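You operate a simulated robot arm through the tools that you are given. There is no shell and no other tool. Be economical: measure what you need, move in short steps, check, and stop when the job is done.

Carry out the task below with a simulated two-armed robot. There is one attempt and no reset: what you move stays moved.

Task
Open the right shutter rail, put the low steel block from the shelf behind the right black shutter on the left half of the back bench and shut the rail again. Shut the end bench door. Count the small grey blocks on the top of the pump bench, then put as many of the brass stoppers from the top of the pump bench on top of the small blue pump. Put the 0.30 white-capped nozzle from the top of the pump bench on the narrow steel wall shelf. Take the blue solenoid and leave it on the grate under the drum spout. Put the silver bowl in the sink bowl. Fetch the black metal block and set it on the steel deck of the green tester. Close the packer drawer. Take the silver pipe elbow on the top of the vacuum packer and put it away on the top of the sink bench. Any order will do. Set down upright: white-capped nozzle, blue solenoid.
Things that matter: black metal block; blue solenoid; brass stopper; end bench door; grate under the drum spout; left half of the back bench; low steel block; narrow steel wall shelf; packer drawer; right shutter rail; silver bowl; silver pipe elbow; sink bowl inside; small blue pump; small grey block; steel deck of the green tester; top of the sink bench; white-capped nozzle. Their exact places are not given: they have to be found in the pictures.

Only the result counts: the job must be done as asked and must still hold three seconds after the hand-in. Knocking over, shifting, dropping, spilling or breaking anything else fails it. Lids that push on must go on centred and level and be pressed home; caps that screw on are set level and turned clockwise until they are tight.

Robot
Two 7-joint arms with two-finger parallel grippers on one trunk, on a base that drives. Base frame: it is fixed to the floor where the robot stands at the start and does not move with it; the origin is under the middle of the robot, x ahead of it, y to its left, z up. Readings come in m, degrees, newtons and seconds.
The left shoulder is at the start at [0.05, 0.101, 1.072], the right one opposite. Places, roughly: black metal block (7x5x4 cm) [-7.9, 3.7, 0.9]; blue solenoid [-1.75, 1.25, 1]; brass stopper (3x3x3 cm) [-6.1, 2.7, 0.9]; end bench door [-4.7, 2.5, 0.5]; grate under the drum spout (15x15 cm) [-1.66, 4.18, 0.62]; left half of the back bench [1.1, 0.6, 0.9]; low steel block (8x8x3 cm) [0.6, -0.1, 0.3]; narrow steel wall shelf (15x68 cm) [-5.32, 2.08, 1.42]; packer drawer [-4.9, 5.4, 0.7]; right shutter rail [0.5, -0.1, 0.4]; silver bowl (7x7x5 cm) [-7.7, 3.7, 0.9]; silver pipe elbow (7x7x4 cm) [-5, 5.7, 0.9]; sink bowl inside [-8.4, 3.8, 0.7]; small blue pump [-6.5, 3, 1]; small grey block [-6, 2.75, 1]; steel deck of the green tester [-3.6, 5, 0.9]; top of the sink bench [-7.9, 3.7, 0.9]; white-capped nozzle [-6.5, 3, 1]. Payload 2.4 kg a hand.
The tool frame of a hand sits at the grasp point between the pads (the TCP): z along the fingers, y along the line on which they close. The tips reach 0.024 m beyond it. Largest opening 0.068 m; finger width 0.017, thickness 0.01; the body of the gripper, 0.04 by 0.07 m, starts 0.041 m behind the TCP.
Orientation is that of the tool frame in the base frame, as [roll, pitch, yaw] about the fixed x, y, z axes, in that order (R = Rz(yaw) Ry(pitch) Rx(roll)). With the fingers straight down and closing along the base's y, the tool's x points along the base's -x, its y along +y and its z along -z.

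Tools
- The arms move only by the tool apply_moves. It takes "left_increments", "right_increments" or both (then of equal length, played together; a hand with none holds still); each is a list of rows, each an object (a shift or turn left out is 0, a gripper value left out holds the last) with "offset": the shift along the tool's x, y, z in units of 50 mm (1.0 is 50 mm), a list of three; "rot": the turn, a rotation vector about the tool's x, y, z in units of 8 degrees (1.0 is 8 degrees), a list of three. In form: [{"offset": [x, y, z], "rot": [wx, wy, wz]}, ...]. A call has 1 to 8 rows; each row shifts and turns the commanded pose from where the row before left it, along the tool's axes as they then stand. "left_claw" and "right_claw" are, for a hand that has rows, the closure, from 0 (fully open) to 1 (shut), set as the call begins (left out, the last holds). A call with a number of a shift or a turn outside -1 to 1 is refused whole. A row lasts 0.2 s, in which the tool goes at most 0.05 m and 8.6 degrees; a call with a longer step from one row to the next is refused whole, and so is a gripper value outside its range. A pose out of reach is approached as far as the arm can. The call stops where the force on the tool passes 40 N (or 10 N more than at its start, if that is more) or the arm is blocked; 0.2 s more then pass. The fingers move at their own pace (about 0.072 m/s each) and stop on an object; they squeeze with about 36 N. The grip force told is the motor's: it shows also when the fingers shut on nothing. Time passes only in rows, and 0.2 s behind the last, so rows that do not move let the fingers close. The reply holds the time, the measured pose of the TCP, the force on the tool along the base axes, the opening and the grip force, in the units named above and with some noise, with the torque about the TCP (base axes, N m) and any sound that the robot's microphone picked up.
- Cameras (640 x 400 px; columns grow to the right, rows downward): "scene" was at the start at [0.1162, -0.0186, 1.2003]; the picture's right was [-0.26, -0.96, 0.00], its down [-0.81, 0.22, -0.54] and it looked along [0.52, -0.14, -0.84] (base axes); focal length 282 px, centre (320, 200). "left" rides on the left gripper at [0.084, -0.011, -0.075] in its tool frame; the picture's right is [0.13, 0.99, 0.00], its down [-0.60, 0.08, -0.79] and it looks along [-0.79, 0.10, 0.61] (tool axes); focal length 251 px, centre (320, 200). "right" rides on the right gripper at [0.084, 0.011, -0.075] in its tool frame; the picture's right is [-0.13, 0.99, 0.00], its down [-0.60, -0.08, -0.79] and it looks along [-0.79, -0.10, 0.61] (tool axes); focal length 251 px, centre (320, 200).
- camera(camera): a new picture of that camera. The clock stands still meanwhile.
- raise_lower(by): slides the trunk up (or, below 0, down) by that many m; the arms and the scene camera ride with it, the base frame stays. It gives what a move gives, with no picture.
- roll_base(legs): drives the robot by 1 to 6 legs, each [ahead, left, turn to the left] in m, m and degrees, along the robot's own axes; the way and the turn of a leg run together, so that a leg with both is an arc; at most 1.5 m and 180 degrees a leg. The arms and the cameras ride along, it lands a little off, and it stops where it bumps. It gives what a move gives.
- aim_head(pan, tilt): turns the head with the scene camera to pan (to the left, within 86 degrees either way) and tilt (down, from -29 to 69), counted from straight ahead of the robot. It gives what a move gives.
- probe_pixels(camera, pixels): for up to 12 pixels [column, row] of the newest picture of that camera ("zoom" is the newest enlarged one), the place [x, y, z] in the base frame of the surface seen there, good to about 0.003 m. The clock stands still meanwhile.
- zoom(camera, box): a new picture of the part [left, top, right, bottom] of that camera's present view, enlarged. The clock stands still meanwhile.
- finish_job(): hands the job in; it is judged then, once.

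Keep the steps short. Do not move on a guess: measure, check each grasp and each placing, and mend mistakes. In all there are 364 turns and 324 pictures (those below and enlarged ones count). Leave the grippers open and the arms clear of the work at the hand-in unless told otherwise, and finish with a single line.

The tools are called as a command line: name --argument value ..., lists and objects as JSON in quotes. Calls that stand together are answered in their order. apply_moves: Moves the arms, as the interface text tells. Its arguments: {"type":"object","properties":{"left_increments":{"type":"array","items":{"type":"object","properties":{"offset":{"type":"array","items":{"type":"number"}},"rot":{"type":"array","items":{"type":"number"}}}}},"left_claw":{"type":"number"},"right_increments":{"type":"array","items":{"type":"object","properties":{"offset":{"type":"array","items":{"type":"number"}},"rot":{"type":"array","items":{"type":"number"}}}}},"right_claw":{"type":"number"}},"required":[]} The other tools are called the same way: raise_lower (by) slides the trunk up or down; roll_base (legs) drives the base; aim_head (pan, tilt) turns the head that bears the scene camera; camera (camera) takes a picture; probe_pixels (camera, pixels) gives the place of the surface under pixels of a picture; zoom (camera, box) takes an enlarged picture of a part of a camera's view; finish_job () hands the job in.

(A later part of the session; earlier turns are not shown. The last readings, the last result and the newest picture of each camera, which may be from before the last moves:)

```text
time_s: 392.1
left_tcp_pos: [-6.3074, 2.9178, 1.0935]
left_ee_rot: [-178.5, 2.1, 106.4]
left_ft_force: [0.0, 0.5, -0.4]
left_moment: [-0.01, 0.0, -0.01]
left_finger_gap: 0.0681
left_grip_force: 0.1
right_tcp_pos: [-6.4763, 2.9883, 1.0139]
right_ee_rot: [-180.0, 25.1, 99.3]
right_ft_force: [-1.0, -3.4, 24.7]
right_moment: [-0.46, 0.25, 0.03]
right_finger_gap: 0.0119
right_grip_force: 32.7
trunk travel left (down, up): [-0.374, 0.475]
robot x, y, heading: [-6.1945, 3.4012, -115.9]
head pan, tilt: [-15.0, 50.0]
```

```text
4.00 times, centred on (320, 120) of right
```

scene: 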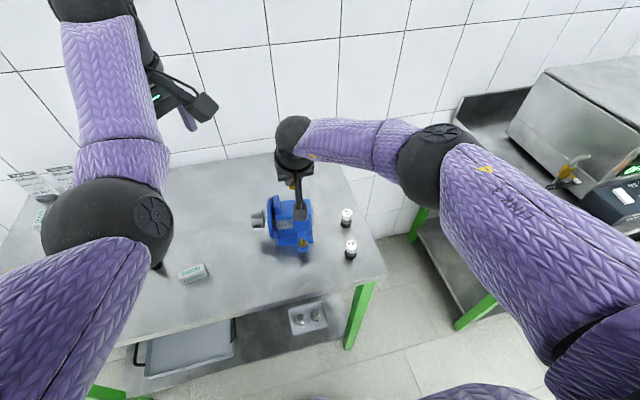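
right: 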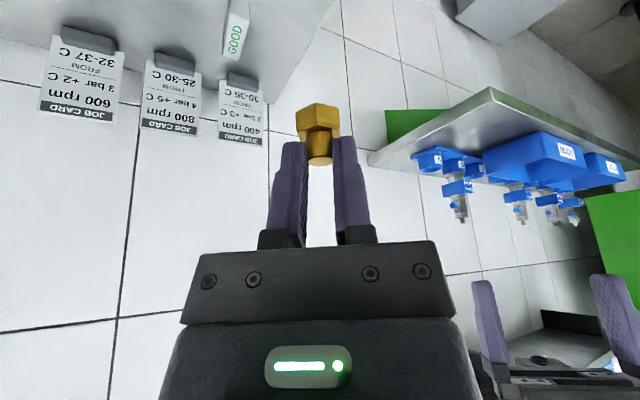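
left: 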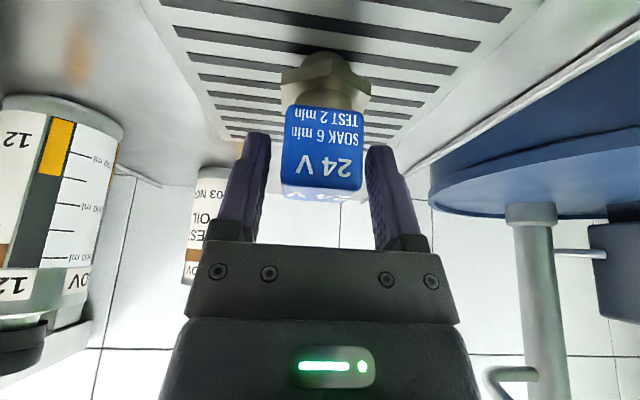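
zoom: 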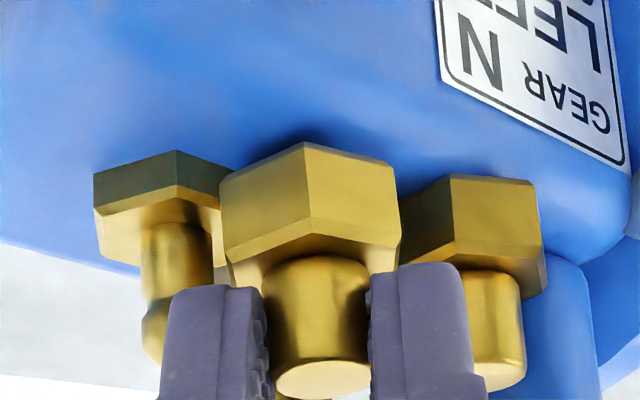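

The moment shows the contact is on the fitting's hex corner. Lift 8 mm, shift ~2.8 mm toward C1/front, and lower again.

raise_lower --by 0.01

apply_moves --right_increments '[{"offset": [0.022, 0.053, -0.01]}, {}]'

raise_lower --by -0.012

```text
time_s: 392.6
left_tcp_pos: [-6.3091, 2.917, 1.1021]
left_ee_rot: [-178.5, 2.0, 106.2]
left_ft_force: [0.0, 0.4, 0.7]
left_moment: [-0.01, 0.02, 0.01]
left_finger_gap: 0.0678
left_grip_force: 0.0
right_tcp_pos: [-6.4788, 2.9874, 1.0216]
right_ee_rot: [-180.0, 24.6, 99.1]
right_ft_force: [0.2, -0.3, -0.2]
right_moment: [0.01, 0.03, 0.0]
right_finger_gap: 0.0117
right_grip_force: 32.2
trunk travel left (down, up): [-0.384, 0.465]
robot x, y, heading: [-6.1955, 3.4026, -115.6]
head pan, tilt: [-15.0, 50.0]
```

```text
time_s: 393.2
left_tcp_pos: [-6.3085, 2.9178, 1.103]
left_ee_rot: [-178.6, 1.9, 106.3]
left_ft_force: [-0.3, -0.4, 0.0]
left_moment: [0.01, -0.01, 0.01]
left_finger_gap: 0.0682
left_grip_force: 0.1
right_tcp_pos: [-6.4763, 2.9898, 1.0236]
right_ee_rot: [180.0, 24.8, 99.2]
right_ft_force: [0.0, 0.0, 0.1]
right_moment: [0.02, 0.03, -0.03]
right_finger_gap: 0.0117
right_grip_force: 32.3
trunk travel left (down, up): [-0.384, 0.465]
robot x, y, heading: [-6.196, 3.4044, -115.8]
head pan, tilt: [-15.0, 50.0]
```

```text
time_s: 393.8
left_tcp_pos: [-6.3087, 2.9179, 1.0912]
left_ee_rot: [-178.5, 2.1, 106.2]
left_ft_force: [-0.5, -0.3, 0.0]
left_moment: [-0.03, 0.0, -0.01]
left_finger_gap: 0.0679
left_grip_force: 0.1
right_tcp_pos: [-6.476, 2.9886, 1.0111]
right_ee_rot: [180.0, 24.8, 99.1]
right_ft_force: [0.2, -0.1, -0.6]
right_moment: [0.03, 0.01, 0.02]
right_finger_gap: 0.0122
right_grip_force: 32.7
trunk travel left (down, up): [-0.372, 0.477]
robot x, y, heading: [-6.195, 3.4026, -116.0]
head pan, tilt: [-15.0, 50.0]
```

No contact at 1.011 now. Lower 3 mm more.

raise_lower --by -0.003

zoom --camera "right" --box '[240, 70, 400, 170]'

```text
time_s: 394.4
left_tcp_pos: [-6.3095, 2.9177, 1.0881]
left_ee_rot: [-178.6, 2.2, 106.3]
left_ft_force: [-0.2, -1.0, 0.3]
left_moment: [0.01, 0.01, -0.02]
left_finger_gap: 0.0679
left_grip_force: 0.1
right_tcp_pos: [-6.4757, 2.9887, 1.0101]
right_ee_rot: [-179.9, 24.9, 99.2]
right_ft_force: [-1.7, -2.0, 13.1]
right_moment: [-0.1, 0.08, 0.01]
right_finger_gap: 0.0118
right_grip_force: 32.5
trunk travel left (down, up): [-0.369, 0.48]
robot x, y, heading: [-6.1949, 3.4018, -115.9]
head pan, tilt: [-15.0, 50.0]
```

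```text
4.00 times, centred on (320, 120) of right
```

zoom: 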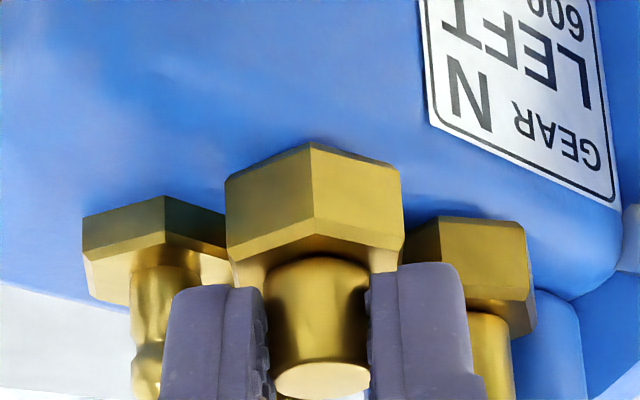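

On the surface. Open just ~4 mm (gap 16 mm) and withdraw along the axis.

apply_moves --right_increments '[{}, {}, {"offset": [0, 0, -0.25]}, {"offset": [0, 0, -0.4]}, {"offset": [0, 0, -0.6]}, {"offset": [0, 0, -0.6]}]' --right_claw 0.77

zoom --camera "right" --box '[180, 0, 420, 150]'

```text
time_s: 395.8
left_tcp_pos: [-6.3092, 2.9172, 1.0876]
left_ee_rot: [-178.5, 2.2, 106.2]
left_ft_force: [0.4, 0.1, -1.1]
left_moment: [-0.02, 0.01, 0.05]
left_finger_gap: 0.0679
left_grip_force: 0.1
right_tcp_pos: [-6.4826, 3.0285, 1.0921]
right_ee_rot: [-180.0, 24.8, 99.1]
right_ft_force: [-0.1, -0.2, 0.2]
right_moment: [0.0, 0.0, 0.01]
right_finger_gap: 0.0155
right_grip_force: 0.2
trunk travel left (down, up): [-0.369, 0.48]
robot x, y, heading: [-6.1945, 3.4026, -115.7]
head pan, tilt: [-15.0, 50.0]
```

```text
2.67 times, centred on (300, 75) of right
```

zoom: 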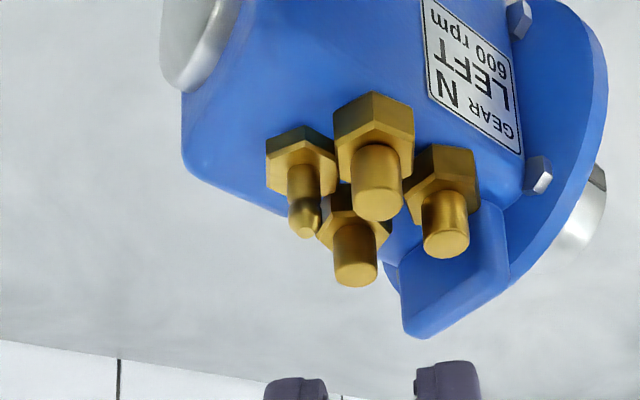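

All three stoppers stand on the pump. Now the 0.30 nozzle (s≈-7.27, t≈-0.02): raise, yaw the hand back, drive right 0.11.

raise_lower --by 0.06

apply_moves --right_increments '[{"rot": [0.346, 0, 0.75]}, {"rot": [0.346, 0, 0.75]}, {"rot": [0.346, 0, 0.75]}, {"rot": [0.346, 0, 0.75]}, {"rot": [0.346, 0, 0.75]}]' --right_claw 0.3

roll_base --legs '[[-0.03, -0.115, 1]]'

camera --camera "right"

```text
time_s: 396.8
left_tcp_pos: [-6.3085, 2.9177, 1.1479]
left_ee_rot: [-178.7, 2.0, 106.3]
left_ft_force: [-0.3, 0.0, 0.5]
left_moment: [0.01, -0.01, -0.02]
left_finger_gap: 0.0681
left_grip_force: 0.1
right_tcp_pos: [-6.4824, 3.0267, 1.1521]
right_ee_rot: [180.0, 24.8, 99.1]
right_ft_force: [-0.1, 0.1, -0.1]
right_moment: [-0.02, 0.03, 0.0]
right_finger_gap: 0.0153
right_grip_force: 0.0
trunk travel left (down, up): [-0.429, 0.42]
robot x, y, heading: [-6.1949, 3.4051, -115.9]
head pan, tilt: [-15.0, 50.0]
```

```text
time_s: 397.9
left_tcp_pos: [-6.3083, 2.9168, 1.1481]
left_ee_rot: [-178.6, 2.0, 106.2]
left_ft_force: [0.5, 0.0, -0.5]
left_moment: [0.03, 0.0, 0.0]
left_finger_gap: 0.068
left_grip_force: 0.0
right_tcp_pos: [-6.4821, 3.027, 1.1513]
right_ee_rot: [180.0, 24.9, 65.9]
right_ft_force: [0.5, 0.6, 0.7]
right_moment: [0.0, 0.01, -0.01]
right_finger_gap: 0.0475
right_grip_force: 0.1
trunk travel left (down, up): [-0.429, 0.42]
robot x, y, heading: [-6.1957, 3.4036, -115.8]
head pan, tilt: [-15.0, 50.0]
```

```text
time_s: 399.2
left_tcp_pos: [-6.3911, 2.9924, 1.1474]
left_ee_rot: [-178.6, 2.2, 107.4]
left_ft_force: [0.8, 0.5, -0.3]
left_moment: [0.0, -0.04, -0.02]
left_finger_gap: 0.0677
left_grip_force: 0.1
right_tcp_pos: [-6.5664, 3.0978, 1.1519]
right_ee_rot: [179.9, 24.8, 67.0]
right_ft_force: [0.0, -0.3, -0.1]
right_moment: [-0.04, -0.06, 0.03]
right_finger_gap: 0.0475
right_grip_force: 0.1
trunk travel left (down, up): [-0.429, 0.42]
robot x, y, heading: [-6.2839, 3.4753, -114.7]
head pan, tilt: [-15.0, 50.0]
```

```text
157 pictures are left
```

right: 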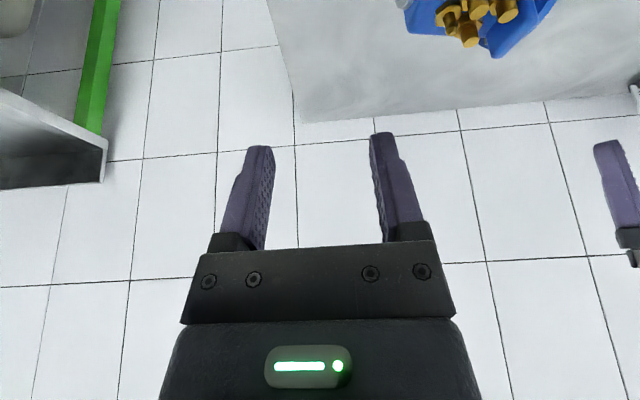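

The nozzles are below the view; use the head camera.

aim_head --pan -20 --tilt 55

camera --camera "scene"

```text
time_s: 399.8
left_tcp_pos: [-6.3917, 2.9911, 1.148]
left_ee_rot: [-178.6, 2.1, 107.4]
left_ft_force: [-0.3, 0.5, -0.3]
left_moment: [0.05, -0.03, 0.02]
left_finger_gap: 0.0677
left_grip_force: 0.0
right_tcp_pos: [-6.566, 3.0972, 1.1513]
right_ee_rot: [-180.0, 24.8, 67.2]
right_ft_force: [-0.5, -0.2, 0.4]
right_moment: [0.01, -0.01, -0.02]
right_finger_gap: 0.0477
right_grip_force: 0.1
trunk travel left (down, up): [-0.429, 0.42]
robot x, y, heading: [-6.284, 3.4804, -114.9]
head pan, tilt: [-20.0, 55.0]
```

```text
156 pictures are left
```

scene: 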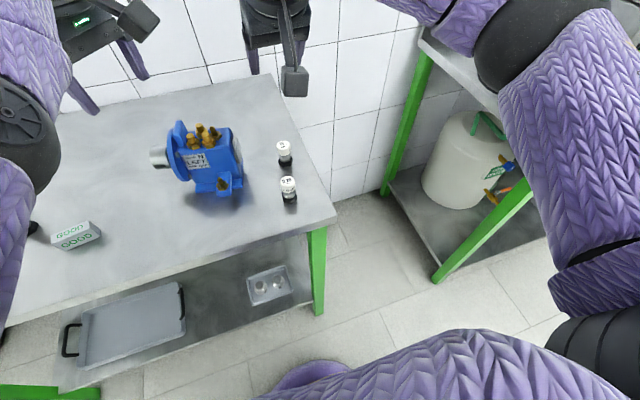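

zoom --camera "scene" --box '[245, 120, 325, 220]'

zoom --camera "scene" --box '[155, 105, 255, 205]'

```text
4.00 times, centred on (285, 170) of scene
```

zoom: 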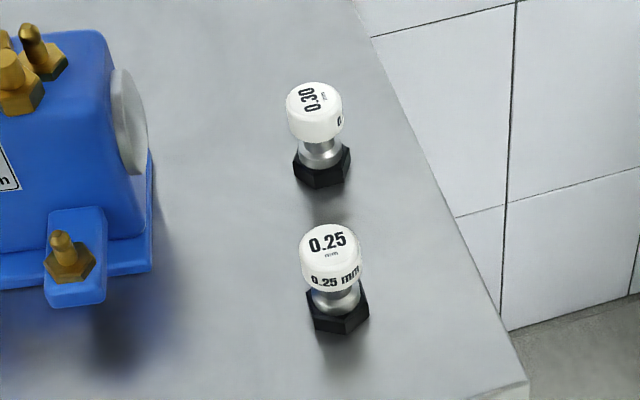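

```text
4.00 times, centred on (205, 155) of scene
```

zoom: 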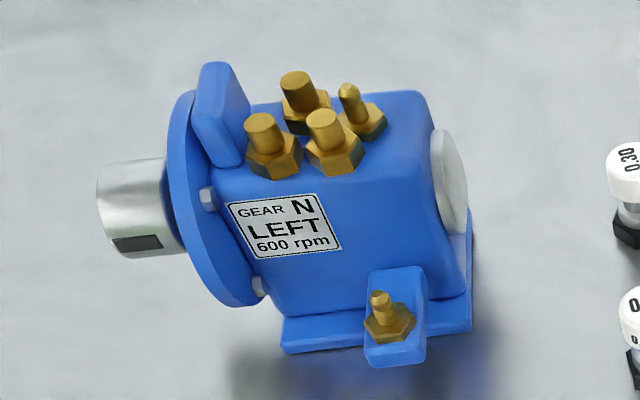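

probe_pixels --camera "scene" --pixels '[[283.3, 144], [276.8, 147], [290.7, 147], [283.5, 151], [285.3, 159], [285.5, 164.5], [278.5, 162], [292.5, 160], [287.5, 179], [280, 185], [295, 185]]'

```text
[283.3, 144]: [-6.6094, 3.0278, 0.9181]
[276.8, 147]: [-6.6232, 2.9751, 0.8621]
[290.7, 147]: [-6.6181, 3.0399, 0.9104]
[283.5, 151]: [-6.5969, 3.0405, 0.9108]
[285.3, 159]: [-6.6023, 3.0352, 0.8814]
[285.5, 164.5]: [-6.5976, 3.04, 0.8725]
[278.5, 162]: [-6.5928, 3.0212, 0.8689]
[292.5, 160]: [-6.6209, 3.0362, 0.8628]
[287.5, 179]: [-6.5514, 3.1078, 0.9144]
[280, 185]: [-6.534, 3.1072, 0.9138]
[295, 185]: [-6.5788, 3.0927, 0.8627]
```

0.30 nozzle axis at (-6.608,3.030), top 0.918. The 0.25 nozzle stands 9.5 cm in front of it, so I take this one with the hand vertical. Straighten, drive ahead 0.078.

apply_moves --right_increments '[{"rot": [0, 1, 0]}, {"rot": [0, 1, 0]}, {"rot": [0, 1.0, 0]}]'

roll_base --legs '[[0.075, -0.01, 0]]'

camera --camera "right"

```text
time_s: 400.6
left_tcp_pos: [-6.3904, 2.9902, 1.1487]
left_ee_rot: [-178.7, 2.1, 107.3]
left_ft_force: [0.2, 0.3, -0.2]
left_moment: [0.01, 0.02, -0.02]
left_finger_gap: 0.0684
left_grip_force: 0.1
right_tcp_pos: [-6.5649, 3.0981, 1.1522]
right_ee_rot: [-179.9, 0.6, 67.3]
right_ft_force: [-0.3, -1.2, 0.4]
right_moment: [0.02, -0.03, 0.02]
right_finger_gap: 0.0473
right_grip_force: 0.1
trunk travel left (down, up): [-0.429, 0.42]
robot x, y, heading: [-6.289, 3.4789, -114.7]
head pan, tilt: [-20.0, 55.0]
```

```text
time_s: 401.7
left_tcp_pos: [-6.4314, 2.9276, 1.1482]
left_ee_rot: [-178.7, 2.0, 107.4]
left_ft_force: [0.6, 1.1, 0.1]
left_moment: [0.03, -0.02, 0.01]
left_finger_gap: 0.0679
left_grip_force: 0.0
right_tcp_pos: [-6.6061, 3.0341, 1.1509]
right_ee_rot: [180.0, 0.8, 67.2]
right_ft_force: [0.2, 0.3, 0.2]
right_moment: [0.04, 0.01, -0.01]
right_finger_gap: 0.0477
right_grip_force: 0.1
trunk travel left (down, up): [-0.429, 0.42]
robot x, y, heading: [-6.3226, 3.4108, -114.9]
head pan, tilt: [-20.0, 55.0]
```

```text
153 pictures are left
```

right: 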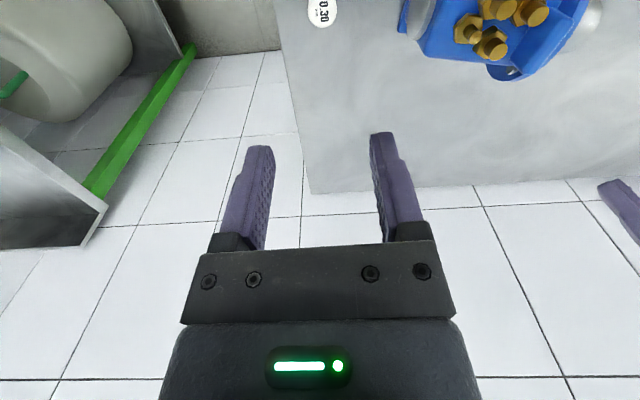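

The left hand hovers over the pump, so I lower with the right arm only: 0.17 m first.

apply_moves --right_increments '[{"offset": [0, 0, 0.85]}, {"offset": [0, 0, 0.85]}, {"offset": [0, 0, 0.85]}, {"offset": [0, 0, 0.85]}]'

camera --camera "right"

```text
time_s: 402.7
left_tcp_pos: [-6.4306, 2.9287, 1.1464]
left_ee_rot: [-178.5, 2.0, 107.6]
left_ft_force: [0.3, 0.1, -0.8]
left_moment: [-0.02, 0.02, 0.01]
left_finger_gap: 0.068
left_grip_force: 0.0
right_tcp_pos: [-6.605, 3.0328, 0.9835]
right_ee_rot: [179.9, 0.8, 67.2]
right_ft_force: [0.1, -0.9, -0.3]
right_moment: [0.0, 0.04, 0.0]
right_finger_gap: 0.0477
right_grip_force: 0.1
trunk travel left (down, up): [-0.429, 0.42]
robot x, y, heading: [-6.3259, 3.4153, -114.4]
head pan, tilt: [-20.0, 55.0]
```

```text
152 pictures are left
```

right: 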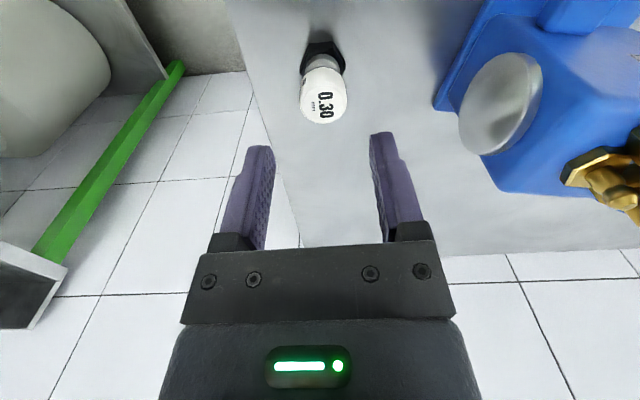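

probe_pixels --camera "right" --pixels '[[324, 103], [303, 95], [344, 90], [325, 72], [323, 118], [322, 55], [310, 62], [338, 58]]'

```text
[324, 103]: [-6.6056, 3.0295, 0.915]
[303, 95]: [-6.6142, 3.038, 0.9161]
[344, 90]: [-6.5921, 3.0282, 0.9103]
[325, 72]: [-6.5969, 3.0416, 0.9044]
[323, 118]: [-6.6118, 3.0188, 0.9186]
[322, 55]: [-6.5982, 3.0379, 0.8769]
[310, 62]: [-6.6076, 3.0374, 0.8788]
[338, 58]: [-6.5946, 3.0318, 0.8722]
```

Centred (cap centre ≈(-6.6045,3.031)). Lower 0.078, then close.

apply_moves --right_increments '[{"offset": [0.02, 0, 0.52]}, {"offset": [0, 0, 0.52]}, {"offset": [0, 0, 0.52]}]'

camera --camera "right"

```text
time_s: 403.5
left_tcp_pos: [-6.4303, 2.9288, 1.1472]
left_ee_rot: [-178.6, 2.0, 107.5]
left_ft_force: [-0.4, -0.1, 0.0]
left_moment: [0.0, 0.01, -0.04]
left_finger_gap: 0.0681
left_grip_force: 0.0
right_tcp_pos: [-6.6055, 3.0321, 0.9031]
right_ee_rot: [-180.0, 0.9, 67.3]
right_ft_force: [0.1, -0.7, 0.4]
right_moment: [0.01, -0.01, 0.03]
right_finger_gap: 0.0474
right_grip_force: 0.0
trunk travel left (down, up): [-0.429, 0.42]
robot x, y, heading: [-6.3277, 3.4139, -114.5]
head pan, tilt: [-20.0, 55.0]
```

```text
151 pictures are left
```

right: 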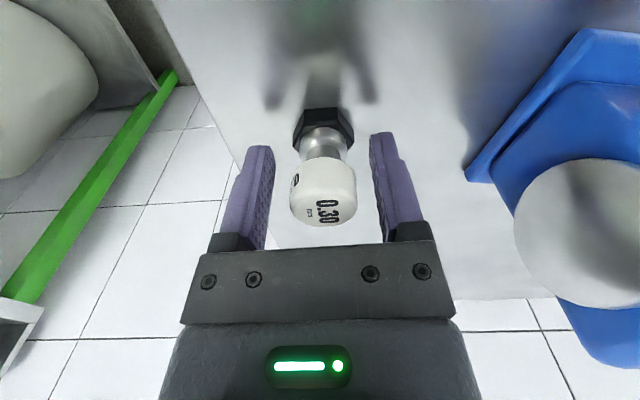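

apply_moves --right_increments '[{}, {}, {}]' --right_claw 1

apply_moves --right_increments '[{"offset": [0, 0, -0.5]}, {"offset": [0, 0, -0.8]}, {"offset": [0, 0, -0.8]}, {"offset": [0, 0, -0.8]}]'

camera --camera "right"

```text
time_s: 404.3
left_tcp_pos: [-6.4313, 2.9288, 1.148]
left_ee_rot: [-178.6, 2.0, 107.5]
left_ft_force: [0.5, 0.3, 0.0]
left_moment: [-0.01, -0.02, 0.0]
left_finger_gap: 0.068
left_grip_force: 0.0
right_tcp_pos: [-6.6062, 3.0327, 0.902]
right_ee_rot: [-179.9, 0.8, 67.3]
right_ft_force: [-0.7, 0.0, 0.2]
right_moment: [0.02, -0.01, -0.01]
right_finger_gap: 0.0288
right_grip_force: 35.5
trunk travel left (down, up): [-0.429, 0.42]
robot x, y, heading: [-6.3276, 3.4146, -114.6]
head pan, tilt: [-20.0, 55.0]
```

```text
time_s: 405.3
left_tcp_pos: [-6.4295, 2.9294, 1.1483]
left_ee_rot: [-178.5, 2.2, 107.5]
left_ft_force: [-0.1, 0.0, 0.4]
left_moment: [0.06, -0.01, 0.01]
left_finger_gap: 0.0681
left_grip_force: 0.1
right_tcp_pos: [-6.6056, 3.0354, 1.0504]
right_ee_rot: [180.0, 0.8, 67.1]
right_ft_force: [0.0, -0.5, -0.4]
right_moment: [-0.01, -0.01, 0.01]
right_finger_gap: 0.0285
right_grip_force: 35.6
trunk travel left (down, up): [-0.429, 0.42]
robot x, y, heading: [-6.3271, 3.4121, -114.6]
head pan, tilt: [-20.0, 55.0]
```

```text
150 pictures are left
```

right: 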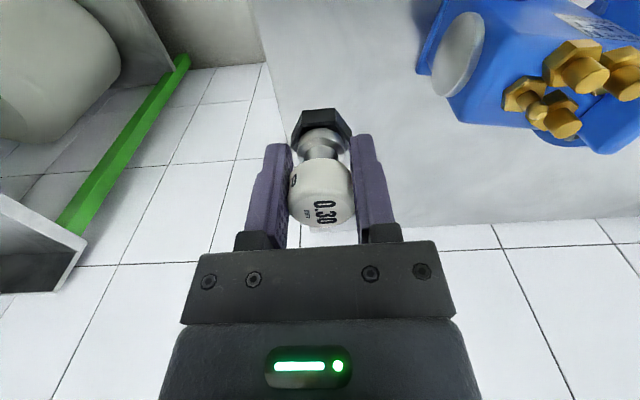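

Held upright (bottom 45 mm below TCP). Back away 0.4, raise the trunk and view the wall shelf.

roll_base --legs '[[-0.35, 0, 0], [0, 1.2, 0]]'

raise_lower --by 0.38

aim_head --pan 0 --tilt 20

camera --camera "scene"

```text
time_s: 413.3
left_tcp_pos: [-5.1694, 2.7463, 1.1469]
left_ee_rot: [-178.5, 2.0, 108.5]
left_ft_force: [0.1, -0.6, 0.3]
left_moment: [-0.01, 0.0, -0.02]
left_finger_gap: 0.0678
left_grip_force: 0.1
right_tcp_pos: [-5.3467, 2.8493, 1.0497]
right_ee_rot: [-180.0, 0.8, 68.3]
right_ft_force: [-0.1, -0.3, -1.3]
right_moment: [-0.01, -0.01, -0.03]
right_finger_gap: 0.0286
right_grip_force: 36.3
trunk travel left (down, up): [-0.429, 0.42]
robot x, y, heading: [-5.0777, 3.2348, -113.7]
head pan, tilt: [-20.0, 55.0]
```

```text
time_s: 416.9
left_tcp_pos: [-5.1671, 2.7528, 1.5436]
left_ee_rot: [-177.4, 3.5, 108.6]
left_ft_force: [-0.4, -0.2, 0.0]
left_moment: [0.02, 0.01, -0.02]
left_finger_gap: 0.0679
left_grip_force: 0.1
right_tcp_pos: [-5.3463, 2.8496, 1.4302]
right_ee_rot: [180.0, 0.8, 68.3]
right_ft_force: [-0.4, 0.3, -0.7]
right_moment: [0.0, 0.01, -0.02]
right_finger_gap: 0.0284
right_grip_force: 36.2
trunk travel left (down, up): [-0.809, 0.04]
robot x, y, heading: [-5.0725, 3.2349, -113.6]
head pan, tilt: [-20.0, 55.0]
```

```text
time_s: 417.9
left_tcp_pos: [-5.1672, 2.7522, 1.5436]
left_ee_rot: [-177.4, 3.5, 108.6]
left_ft_force: [-0.1, 0.3, 0.0]
left_moment: [0.01, 0.03, 0.0]
left_finger_gap: 0.0681
left_grip_force: 0.2
right_tcp_pos: [-5.3464, 2.8504, 1.4311]
right_ee_rot: [-180.0, 0.8, 68.3]
right_ft_force: [-0.3, 0.3, -0.5]
right_moment: [0.03, 0.0, -0.01]
right_finger_gap: 0.0286
right_grip_force: 36.0
trunk travel left (down, up): [-0.809, 0.04]
robot x, y, heading: [-5.0757, 3.235, -113.7]
head pan, tilt: [0.0, 20.0]
```

```text
149 pictures are left
```

scene: 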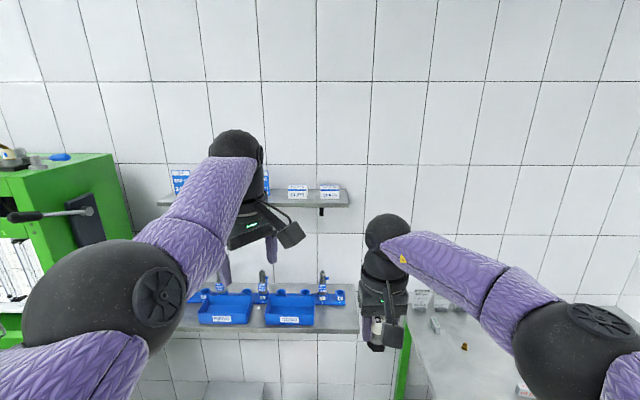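

zoom --camera "scene" --box '[150, 150, 370, 260]'

probe_pixels --camera "zoom" --pixels '[[575, 150], [575, 120], [465, 130], [520, 130], [430, 130], [375, 140], [430, 155], [545, 105], [400, 110], [40, 155], [500, 160], [570, 105]]'

```text
2.91 times, centred on (260, 205) of scene
```

zoom: 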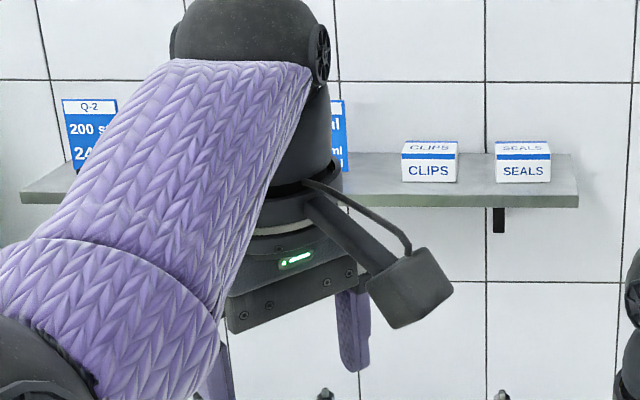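

```text
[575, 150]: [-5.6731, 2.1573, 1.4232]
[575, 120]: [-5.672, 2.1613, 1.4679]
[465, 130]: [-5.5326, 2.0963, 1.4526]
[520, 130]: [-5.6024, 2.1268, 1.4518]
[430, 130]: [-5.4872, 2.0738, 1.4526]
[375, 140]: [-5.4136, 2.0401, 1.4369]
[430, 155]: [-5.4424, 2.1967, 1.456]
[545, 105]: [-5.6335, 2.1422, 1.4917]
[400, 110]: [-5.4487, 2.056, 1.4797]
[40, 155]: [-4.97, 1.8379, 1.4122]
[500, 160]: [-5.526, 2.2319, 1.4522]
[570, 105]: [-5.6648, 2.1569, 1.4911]
```

probe_pixels --camera "zoom" --pixels '[[403, 170], [403, 155], [346, 165], [344, 110], [376, 182], [390, 182], [360, 182], [376, 165], [457, 165], [497, 165], [477, 182], [549, 165]]'

```text
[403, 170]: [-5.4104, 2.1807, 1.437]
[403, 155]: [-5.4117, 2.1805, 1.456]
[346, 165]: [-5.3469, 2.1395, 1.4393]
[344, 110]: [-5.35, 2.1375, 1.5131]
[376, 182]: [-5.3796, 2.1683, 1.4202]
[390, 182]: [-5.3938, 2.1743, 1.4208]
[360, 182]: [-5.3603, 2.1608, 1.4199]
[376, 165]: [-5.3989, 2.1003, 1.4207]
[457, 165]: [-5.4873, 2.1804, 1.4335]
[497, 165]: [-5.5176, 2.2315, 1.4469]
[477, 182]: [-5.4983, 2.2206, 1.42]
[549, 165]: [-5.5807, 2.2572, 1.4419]
```

Gap between card and CLIPS box on the shelf: s -5.826…-5.7515, shelf z 1.42. Target (s -5.791, t -0.292). Check the floor bins that limit how near I can stand.

aim_head --pan 10 --tilt 55

camera --camera "scene"

```text
time_s: 419.0
left_tcp_pos: [-5.1674, 2.753, 1.5436]
left_ee_rot: [-177.3, 3.5, 108.6]
left_ft_force: [-0.5, -0.4, -0.4]
left_moment: [-0.05, 0.01, 0.02]
left_finger_gap: 0.0681
left_grip_force: 0.1
right_tcp_pos: [-5.3474, 2.8506, 1.4297]
right_ee_rot: [180.0, 0.8, 68.3]
right_ft_force: [0.3, 0.4, -1.1]
right_moment: [0.0, -0.01, -0.01]
right_finger_gap: 0.0287
right_grip_force: 35.7
trunk travel left (down, up): [-0.809, 0.04]
robot x, y, heading: [-5.0771, 3.2326, -113.5]
head pan, tilt: [10.0, 55.0]
```

```text
147 pictures are left
```

scene: 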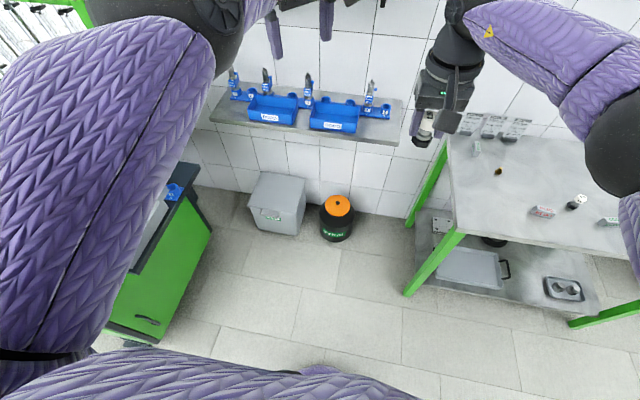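

probe_pixels --camera "scene" --pixels '[[300, 230], [255, 225], [277, 200], [320, 215], [337, 238], [350, 215], [405, 130], [215, 115], [310, 137], [372, 95]]'

```text
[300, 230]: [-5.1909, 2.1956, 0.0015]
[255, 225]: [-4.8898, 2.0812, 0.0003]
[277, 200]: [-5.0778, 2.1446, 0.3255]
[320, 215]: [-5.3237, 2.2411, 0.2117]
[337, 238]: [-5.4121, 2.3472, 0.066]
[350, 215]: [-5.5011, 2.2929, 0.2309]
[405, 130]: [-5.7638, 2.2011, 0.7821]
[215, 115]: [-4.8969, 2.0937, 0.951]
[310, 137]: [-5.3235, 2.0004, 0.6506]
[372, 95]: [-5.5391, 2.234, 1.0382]
```

Bins end at t≈-0.14, so I can stand at t≈0.2. Raise both hands (left clear of the cards, right to z 1.51), then approach, stopping 4 cm short.

apply_moves --left_increments '[{"offset": [0, 0, -0.8]}, {"offset": [0, 0, -0.8]}, {"offset": [0, 0, -0.8]}]' --right_increments '[{"offset": [0, 0, -0.6]}, {"offset": [0, 0, -0.6]}, {"offset": [0, 0, -0.5]}]'

roll_base --legs '[[0.35, 0.25, -1.2]]'

aim_head --pan 0 --tilt 25

camera --camera "scene"

```text
time_s: 419.8
left_tcp_pos: [-5.1535, 2.7865, 1.6343]
left_ee_rot: [-177.4, 3.4, 108.6]
left_ft_force: [-0.6, 0.5, 0.7]
left_moment: [0.02, 0.0, -0.01]
left_finger_gap: 0.0679
left_grip_force: 0.0
left hand out of reach, approached as far as the arm can: row 1, 2, 3
right_tcp_pos: [-5.345, 2.8513, 1.5147]
right_ee_rot: [-180.0, 0.9, 68.3]
right_ft_force: [-0.7, -0.4, -0.1]
right_moment: [0.02, 0.03, -0.01]
right_finger_gap: 0.0288
right_grip_force: 36.0
trunk travel left (down, up): [-0.809, 0.04]
robot x, y, heading: [-5.078, 3.2377, -113.7]
head pan, tilt: [10.0, 55.0]
```

```text
time_s: 422.4
left_tcp_pos: [-5.0793, 2.3723, 1.6347]
left_ee_rot: [-177.4, 3.4, 107.3]
left_ft_force: [0.3, 0.0, -0.5]
left_moment: [0.04, 0.0, -0.02]
left_finger_gap: 0.0677
left_grip_force: 0.1
right_tcp_pos: [-5.267, 2.4428, 1.514]
right_ee_rot: [179.9, 0.8, 67.0]
right_ft_force: [-0.1, -0.1, 0.5]
right_moment: [0.02, 0.01, -0.01]
right_finger_gap: 0.0288
right_grip_force: 36.1
trunk travel left (down, up): [-0.809, 0.04]
robot x, y, heading: [-4.9861, 2.815, -115.0]
head pan, tilt: [10.0, 55.0]
```

```text
time_s: 423.3
left_tcp_pos: [-5.0784, 2.3733, 1.6351]
left_ee_rot: [-177.4, 3.4, 107.3]
left_ft_force: [0.5, -0.6, 0.2]
left_moment: [0.03, -0.01, 0.0]
left_finger_gap: 0.0678
left_grip_force: 0.1
right_tcp_pos: [-5.2673, 2.442, 1.5138]
right_ee_rot: [179.9, 0.8, 67.0]
right_ft_force: [-0.5, 0.0, 0.1]
right_moment: [-0.01, 0.03, 0.02]
right_finger_gap: 0.0285
right_grip_force: 35.4
trunk travel left (down, up): [-0.809, 0.04]
robot x, y, heading: [-4.9861, 2.8182, -114.8]
head pan, tilt: [0.0, 25.0]
```

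```text
146 pictures are left
```

scene: 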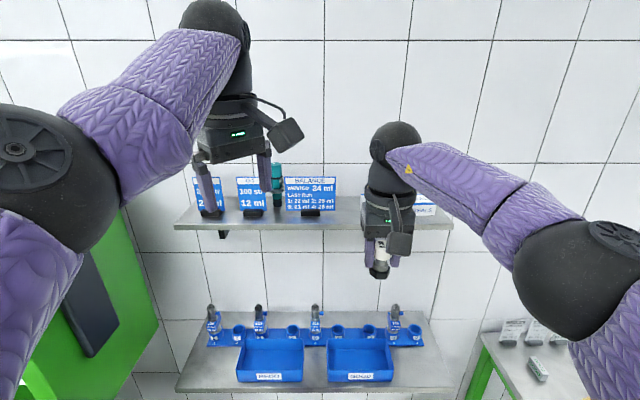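

probe_pixels --camera "scene" --pixels '[[310, 179], [335, 195], [335, 205], [277, 167], [250, 180], [360, 212], [415, 205], [395, 212], [345, 222], [350, 190]]'

zoom --camera "scene" --box '[260, 130, 460, 290]'

```text
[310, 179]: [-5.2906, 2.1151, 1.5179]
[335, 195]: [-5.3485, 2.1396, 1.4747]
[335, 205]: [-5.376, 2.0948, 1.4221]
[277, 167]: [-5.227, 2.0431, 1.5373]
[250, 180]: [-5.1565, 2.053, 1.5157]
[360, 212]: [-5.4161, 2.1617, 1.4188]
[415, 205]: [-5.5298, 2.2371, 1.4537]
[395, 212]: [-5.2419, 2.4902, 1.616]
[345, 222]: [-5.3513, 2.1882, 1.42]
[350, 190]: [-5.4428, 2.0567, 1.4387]
```

```text
2.50 times, centred on (360, 210) of scene
```

zoom: 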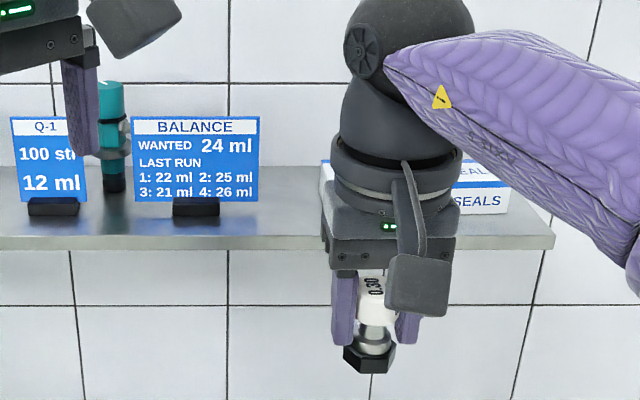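

probe_pixels --camera "scene" --pixels '[[140, 270], [100, 240], [150, 340], [60, 330], [15, 190], [100, 140], [70, 110]]'

```text
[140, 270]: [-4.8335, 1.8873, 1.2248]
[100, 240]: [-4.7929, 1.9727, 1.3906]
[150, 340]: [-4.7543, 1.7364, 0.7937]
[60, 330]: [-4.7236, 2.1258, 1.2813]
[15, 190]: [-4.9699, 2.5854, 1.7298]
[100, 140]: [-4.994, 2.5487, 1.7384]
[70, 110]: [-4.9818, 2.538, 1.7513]
```

Rack is 0.3 m from my left elbow; cards top at 1.54. Advance 0.27 ahead, 0.015 left.

roll_base --legs '[[0.265, 0.015, 0]]'

camera --camera "right"

camera --camera "scene"

```text
time_s: 425.2
left_tcp_pos: [-5.1741, 2.1265, 1.6354]
left_ee_rot: [-177.4, 3.5, 107.3]
left_ft_force: [-0.1, -0.1, -0.2]
left_moment: [0.0, 0.02, -0.01]
left_finger_gap: 0.068
left_grip_force: 0.1
right_tcp_pos: [-5.3646, 2.1961, 1.5139]
right_ee_rot: [-180.0, 0.8, 67.2]
right_ft_force: [-0.3, -0.8, -0.3]
right_moment: [0.03, 0.02, 0.02]
right_finger_gap: 0.0285
right_grip_force: 35.6
trunk travel left (down, up): [-0.809, 0.04]
robot x, y, heading: [-5.0866, 2.5729, -114.7]
head pan, tilt: [0.0, 25.0]
```

```text
144 pictures are left
```

right: 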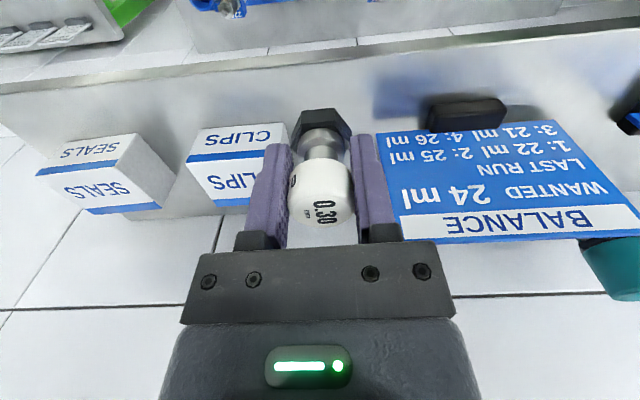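

```text
143 pictures are left
```

scene: 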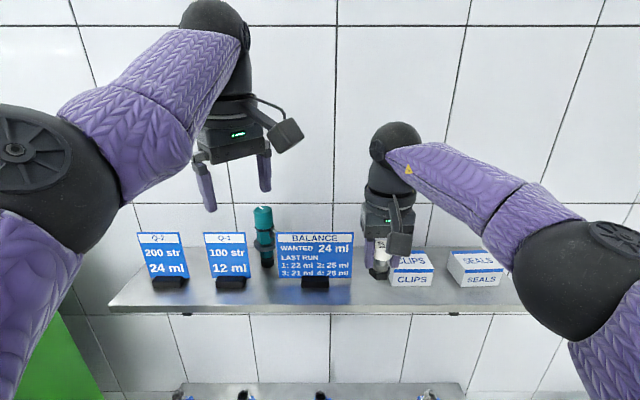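

In line (s -5.791). Move 3.8 cm forward with the arm.

apply_moves --right_increments '[{"offset": [-0.38, 0, 0]}, {"offset": [-0.38, 0, 0]}]'

camera --camera "right"

```text
time_s: 425.8
left_tcp_pos: [-5.1752, 2.1258, 1.6349]
left_ee_rot: [-177.4, 3.4, 107.4]
left_ft_force: [0.1, -0.8, 0.1]
left_moment: [0.01, -0.01, 0.03]
left_finger_gap: 0.0679
left_grip_force: 0.0
right_tcp_pos: [-5.3739, 2.1843, 1.5133]
right_ee_rot: [180.0, 0.8, 67.1]
right_ft_force: [-0.1, 0.2, -1.1]
right_moment: [0.0, 0.0, -0.01]
right_finger_gap: 0.0288
right_grip_force: 36.9
right hand out of reach, approached as far as the arm can: row 1, 2
trunk travel left (down, up): [-0.809, 0.04]
robot x, y, heading: [-5.0855, 2.5749, -114.9]
head pan, tilt: [0.0, 25.0]
```

```text
142 pictures are left
```

right: 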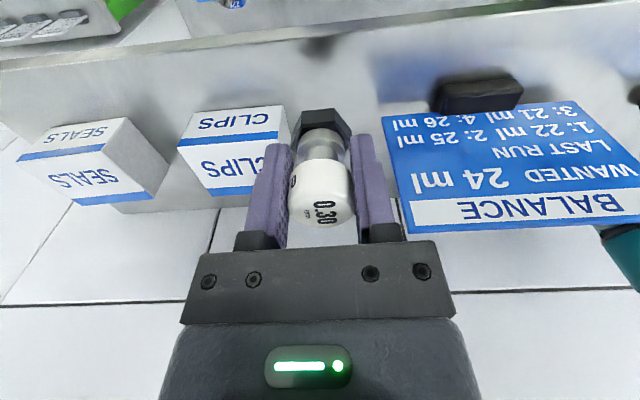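

Reach limit; base ahead 0.022.

roll_base --legs '[[0.023, 0.003, 0]]'

camera --camera "right"

zoom --camera "scene" --box '[270, 190, 470, 315]'

```text
time_s: 426.6
left_tcp_pos: [-5.1807, 2.1053, 1.6355]
left_ee_rot: [-177.3, 3.5, 107.4]
left_ft_force: [0.8, -0.3, -0.6]
left_moment: [-0.03, -0.01, -0.01]
left_finger_gap: 0.068
left_grip_force: 0.0
right_tcp_pos: [-5.3798, 2.1635, 1.5145]
right_ee_rot: [180.0, 0.9, 67.1]
right_ft_force: [-0.5, 0.2, 0.0]
right_moment: [0.01, -0.04, 0.0]
right_finger_gap: 0.0288
right_grip_force: 36.1
trunk travel left (down, up): [-0.809, 0.04]
robot x, y, heading: [-5.0905, 2.5472, -114.8]
head pan, tilt: [0.0, 25.0]
```

```text
141 pictures are left
```

right: 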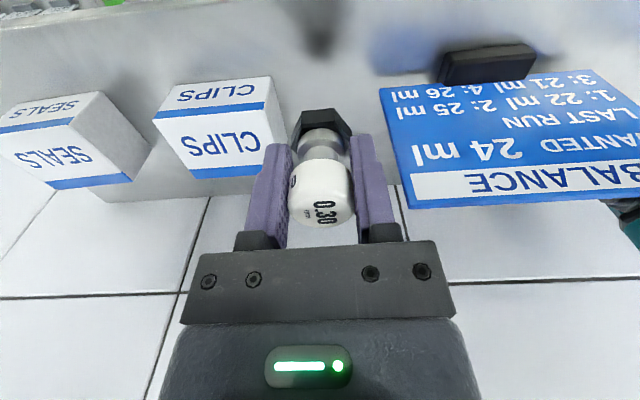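

```text
3.20 times, centred on (370, 252) of scene
```

zoom: 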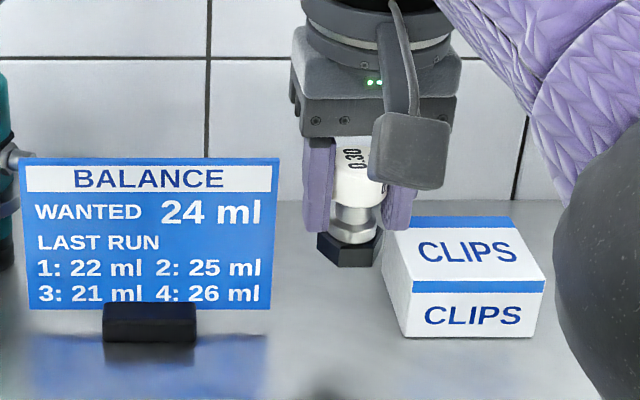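

Position right. Shift 3 mm toward CLIPS for equal clearance and lower 0.044 with the trunk.

apply_moves --right_increments '[{"offset": [0, -0.05, 0]}]'

raise_lower --by -0.043

camera --camera "right"

```text
time_s: 427.0
left_tcp_pos: [-5.1809, 2.1062, 1.6353]
left_ee_rot: [-177.3, 3.5, 107.4]
left_ft_force: [0.2, 0.2, -0.5]
left_moment: [-0.02, -0.02, 0.01]
left_finger_gap: 0.0677
left_grip_force: 0.0
right_tcp_pos: [-5.3821, 2.1648, 1.5138]
right_ee_rot: [179.9, 1.0, 67.1]
right_ft_force: [-0.1, 1.2, 0.1]
right_moment: [0.01, 0.0, -0.01]
right_finger_gap: 0.0288
right_grip_force: 36.0
trunk travel left (down, up): [-0.809, 0.04]
robot x, y, heading: [-5.0903, 2.5491, -114.6]
head pan, tilt: [0.0, 25.0]
```

```text
time_s: 427.9
left_tcp_pos: [-5.1805, 2.105, 1.592]
left_ee_rot: [-177.4, 3.5, 107.3]
left_ft_force: [-0.2, -0.9, 0.3]
left_moment: [0.03, -0.01, -0.02]
left_finger_gap: 0.0679
left_grip_force: 0.1
right_tcp_pos: [-5.3803, 2.1628, 1.4707]
right_ee_rot: [-180.0, 0.9, 67.1]
right_ft_force: [-0.6, 0.0, -0.4]
right_moment: [0.0, -0.01, 0.01]
right_finger_gap: 0.0283
right_grip_force: 36.2
trunk travel left (down, up): [-0.766, 0.083]
robot x, y, heading: [-5.091, 2.5484, -114.9]
head pan, tilt: [0.0, 25.0]
```

```text
139 pictures are left
```

right: 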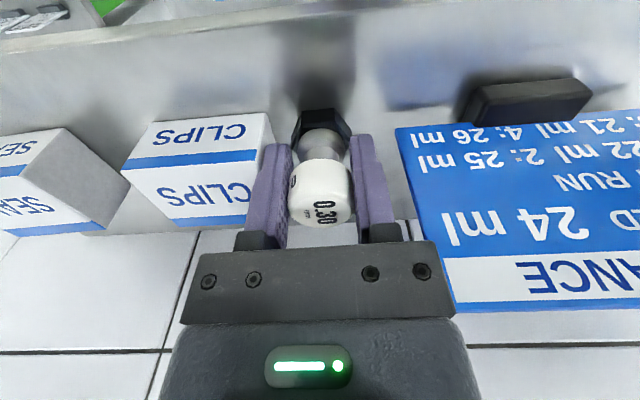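

Not touching yet. Lower 6 mm in small steps.

raise_lower --by -0.006

```text
time_s: 428.4
left_tcp_pos: [-5.1815, 2.1049, 1.5857]
left_ee_rot: [-177.4, 3.4, 107.5]
left_ft_force: [-0.1, 0.4, -0.3]
left_moment: [-0.02, -0.03, 0.04]
left_finger_gap: 0.0681
left_grip_force: 0.1
right_tcp_pos: [-5.3814, 2.1623, 1.4638]
right_ee_rot: [180.0, 0.9, 67.1]
right_ft_force: [0.4, 0.1, -0.7]
right_moment: [-0.02, 0.01, -0.01]
right_finger_gap: 0.0285
right_grip_force: 36.0
trunk travel left (down, up): [-0.76, 0.089]
robot x, y, heading: [-5.0943, 2.5498, -114.9]
head pan, tilt: [0.0, 25.0]
```

raise_lower --by -0.005

```text
time_s: 429.0
left_tcp_pos: [-5.1798, 2.1049, 1.5817]
left_ee_rot: [-177.4, 3.5, 107.4]
left_ft_force: [0.7, 0.2, -0.8]
left_moment: [-0.03, -0.02, 0.01]
left_finger_gap: 0.0681
left_grip_force: 0.0
right_tcp_pos: [-5.3809, 2.1626, 1.4613]
right_ee_rot: [-180.0, 1.2, 67.1]
right_ft_force: [-4.4, -3.8, 26.6]
right_moment: [-0.15, -0.02, -0.03]
right_finger_gap: 0.0292
right_grip_force: 36.0
trunk travel left (down, up): [-0.755, 0.094]
robot x, y, heading: [-5.0902, 2.5489, -115.1]
head pan, tilt: [0.0, 25.0]
```

Contact. Ease up 2 mm, open just enough (36 mm), then rise.

raise_lower --by 0.002

apply_moves --right_increments '[{}, {}, {}]' --right_claw 0.46

raise_lower --by 0.08

camera --camera "right"

```text
time_s: 429.5
left_tcp_pos: [-5.1805, 2.1042, 1.5832]
left_ee_rot: [-177.3, 3.4, 107.4]
left_ft_force: [0.5, -0.2, -0.4]
left_moment: [-0.03, -0.01, 0.0]
left_finger_gap: 0.0682
left_grip_force: 0.0
right_tcp_pos: [-5.3817, 2.1636, 1.4608]
right_ee_rot: [179.9, 0.8, 67.0]
right_ft_force: [-1.6, 0.4, 10.0]
right_moment: [-0.11, 0.05, -0.01]
right_finger_gap: 0.0287
right_grip_force: 36.1
trunk travel left (down, up): [-0.757, 0.092]
robot x, y, heading: [-5.0887, 2.5469, -114.6]
head pan, tilt: [0.0, 25.0]
```

```text
time_s: 430.3
left_tcp_pos: [-5.1814, 2.1042, 1.5827]
left_ee_rot: [-177.4, 3.4, 107.4]
left_ft_force: [0.3, 0.4, -0.7]
left_moment: [-0.03, -0.01, 0.01]
left_finger_gap: 0.0679
left_grip_force: 0.1
right_tcp_pos: [-5.3814, 2.1626, 1.4623]
right_ee_rot: [-179.9, 0.9, 67.1]
right_ft_force: [-0.2, -0.2, -0.4]
right_moment: [0.0, 0.0, 0.0]
right_finger_gap: 0.0366
right_grip_force: 0.1
trunk travel left (down, up): [-0.757, 0.092]
robot x, y, heading: [-5.0913, 2.5513, -114.9]
head pan, tilt: [0.0, 25.0]
```

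```text
time_s: 431.4
left_tcp_pos: [-5.1813, 2.1044, 1.6629]
left_ee_rot: [-177.3, 3.5, 107.3]
left_ft_force: [0.6, -0.1, 0.1]
left_moment: [0.03, -0.01, 0.02]
left_finger_gap: 0.068
left_grip_force: 0.0
right_tcp_pos: [-5.3813, 2.1632, 1.5407]
right_ee_rot: [-180.0, 0.7, 67.1]
right_ft_force: [0.0, -0.1, 0.2]
right_moment: [-0.01, 0.02, 0.01]
right_finger_gap: 0.0368
right_grip_force: 0.0
trunk travel left (down, up): [-0.837, 0.012]
robot x, y, heading: [-5.0908, 2.5506, -114.7]
head pan, tilt: [0.0, 25.0]
```

```text
138 pictures are left
```

right: 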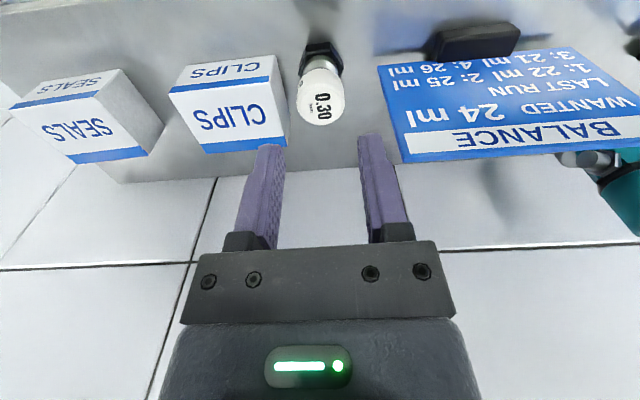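

The nozzle stands on the shelf. Back away and go to the vacuum packer on the other side.

roll_base --legs '[[-0.9, 0, 0], [0, 0, -90], [0.6, 0, 0], [0, 0, -90]]'

raise_lower --by -0.35

aim_head --pan 25 --tilt 25

camera --camera "scene"

```text
time_s: 446.8
left_tcp_pos: [-5.1619, 4.0625, 1.6627]
left_ee_rot: [-177.5, 3.5, -73.8]
left_ft_force: [-0.1, 0.2, -0.3]
left_moment: [-0.02, 0.01, 0.01]
left_finger_gap: 0.068
left_grip_force: 0.1
right_tcp_pos: [-4.9637, 3.9992, 1.5412]
right_ee_rot: [179.9, 0.8, -114.1]
right_ft_force: [0.8, -0.3, 0.4]
right_moment: [0.01, 0.01, -0.02]
right_finger_gap: 0.0365
right_grip_force: 0.1
trunk travel left (down, up): [-0.837, 0.012]
robot x, y, heading: [-5.2633, 3.6172, 63.9]
head pan, tilt: [0.0, 25.0]
```

```text
time_s: 450.2
left_tcp_pos: [-5.1592, 4.0697, 1.3017]
left_ee_rot: [-178.5, 2.2, -73.8]
left_ft_force: [-0.1, 0.2, 0.1]
left_moment: [-0.02, -0.01, 0.0]
left_finger_gap: 0.0681
left_grip_force: 0.1
right_tcp_pos: [-4.9641, 4.0002, 1.1913]
right_ee_rot: [179.9, 0.8, -114.2]
right_ft_force: [0.5, -0.4, -0.1]
right_moment: [-0.01, -0.02, 0.01]
right_finger_gap: 0.0366
right_grip_force: 0.2
trunk travel left (down, up): [-0.487, 0.362]
robot x, y, heading: [-5.261, 3.6182, 64.1]
head pan, tilt: [0.0, 25.0]
```

```text
time_s: 451.1
left_tcp_pos: [-5.1579, 4.0706, 1.3016]
left_ee_rot: [-178.5, 2.4, -73.8]
left_ft_force: [-0.5, -0.6, 0.2]
left_moment: [0.02, 0.0, 0.02]
left_finger_gap: 0.0677
left_grip_force: 0.0
right_tcp_pos: [-4.9647, 3.9989, 1.1917]
right_ee_rot: [-180.0, 0.9, -114.0]
right_ft_force: [-0.7, 0.3, 0.9]
right_moment: [-0.01, -0.03, 0.01]
right_finger_gap: 0.0366
right_grip_force: 0.0
trunk travel left (down, up): [-0.487, 0.362]
robot x, y, heading: [-5.2641, 3.6159, 64.0]
head pan, tilt: [25.0, 25.0]
```

```text
137 pictures are left
```

scene: 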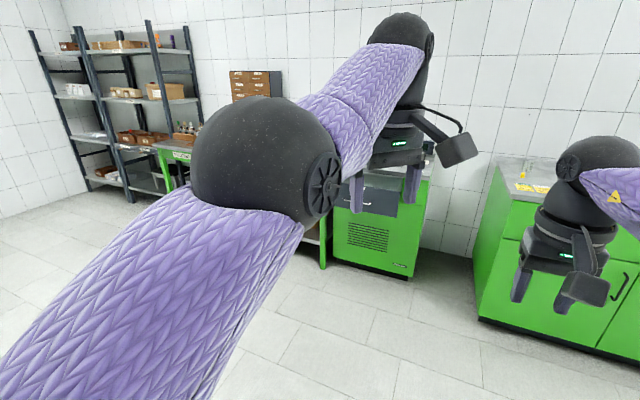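

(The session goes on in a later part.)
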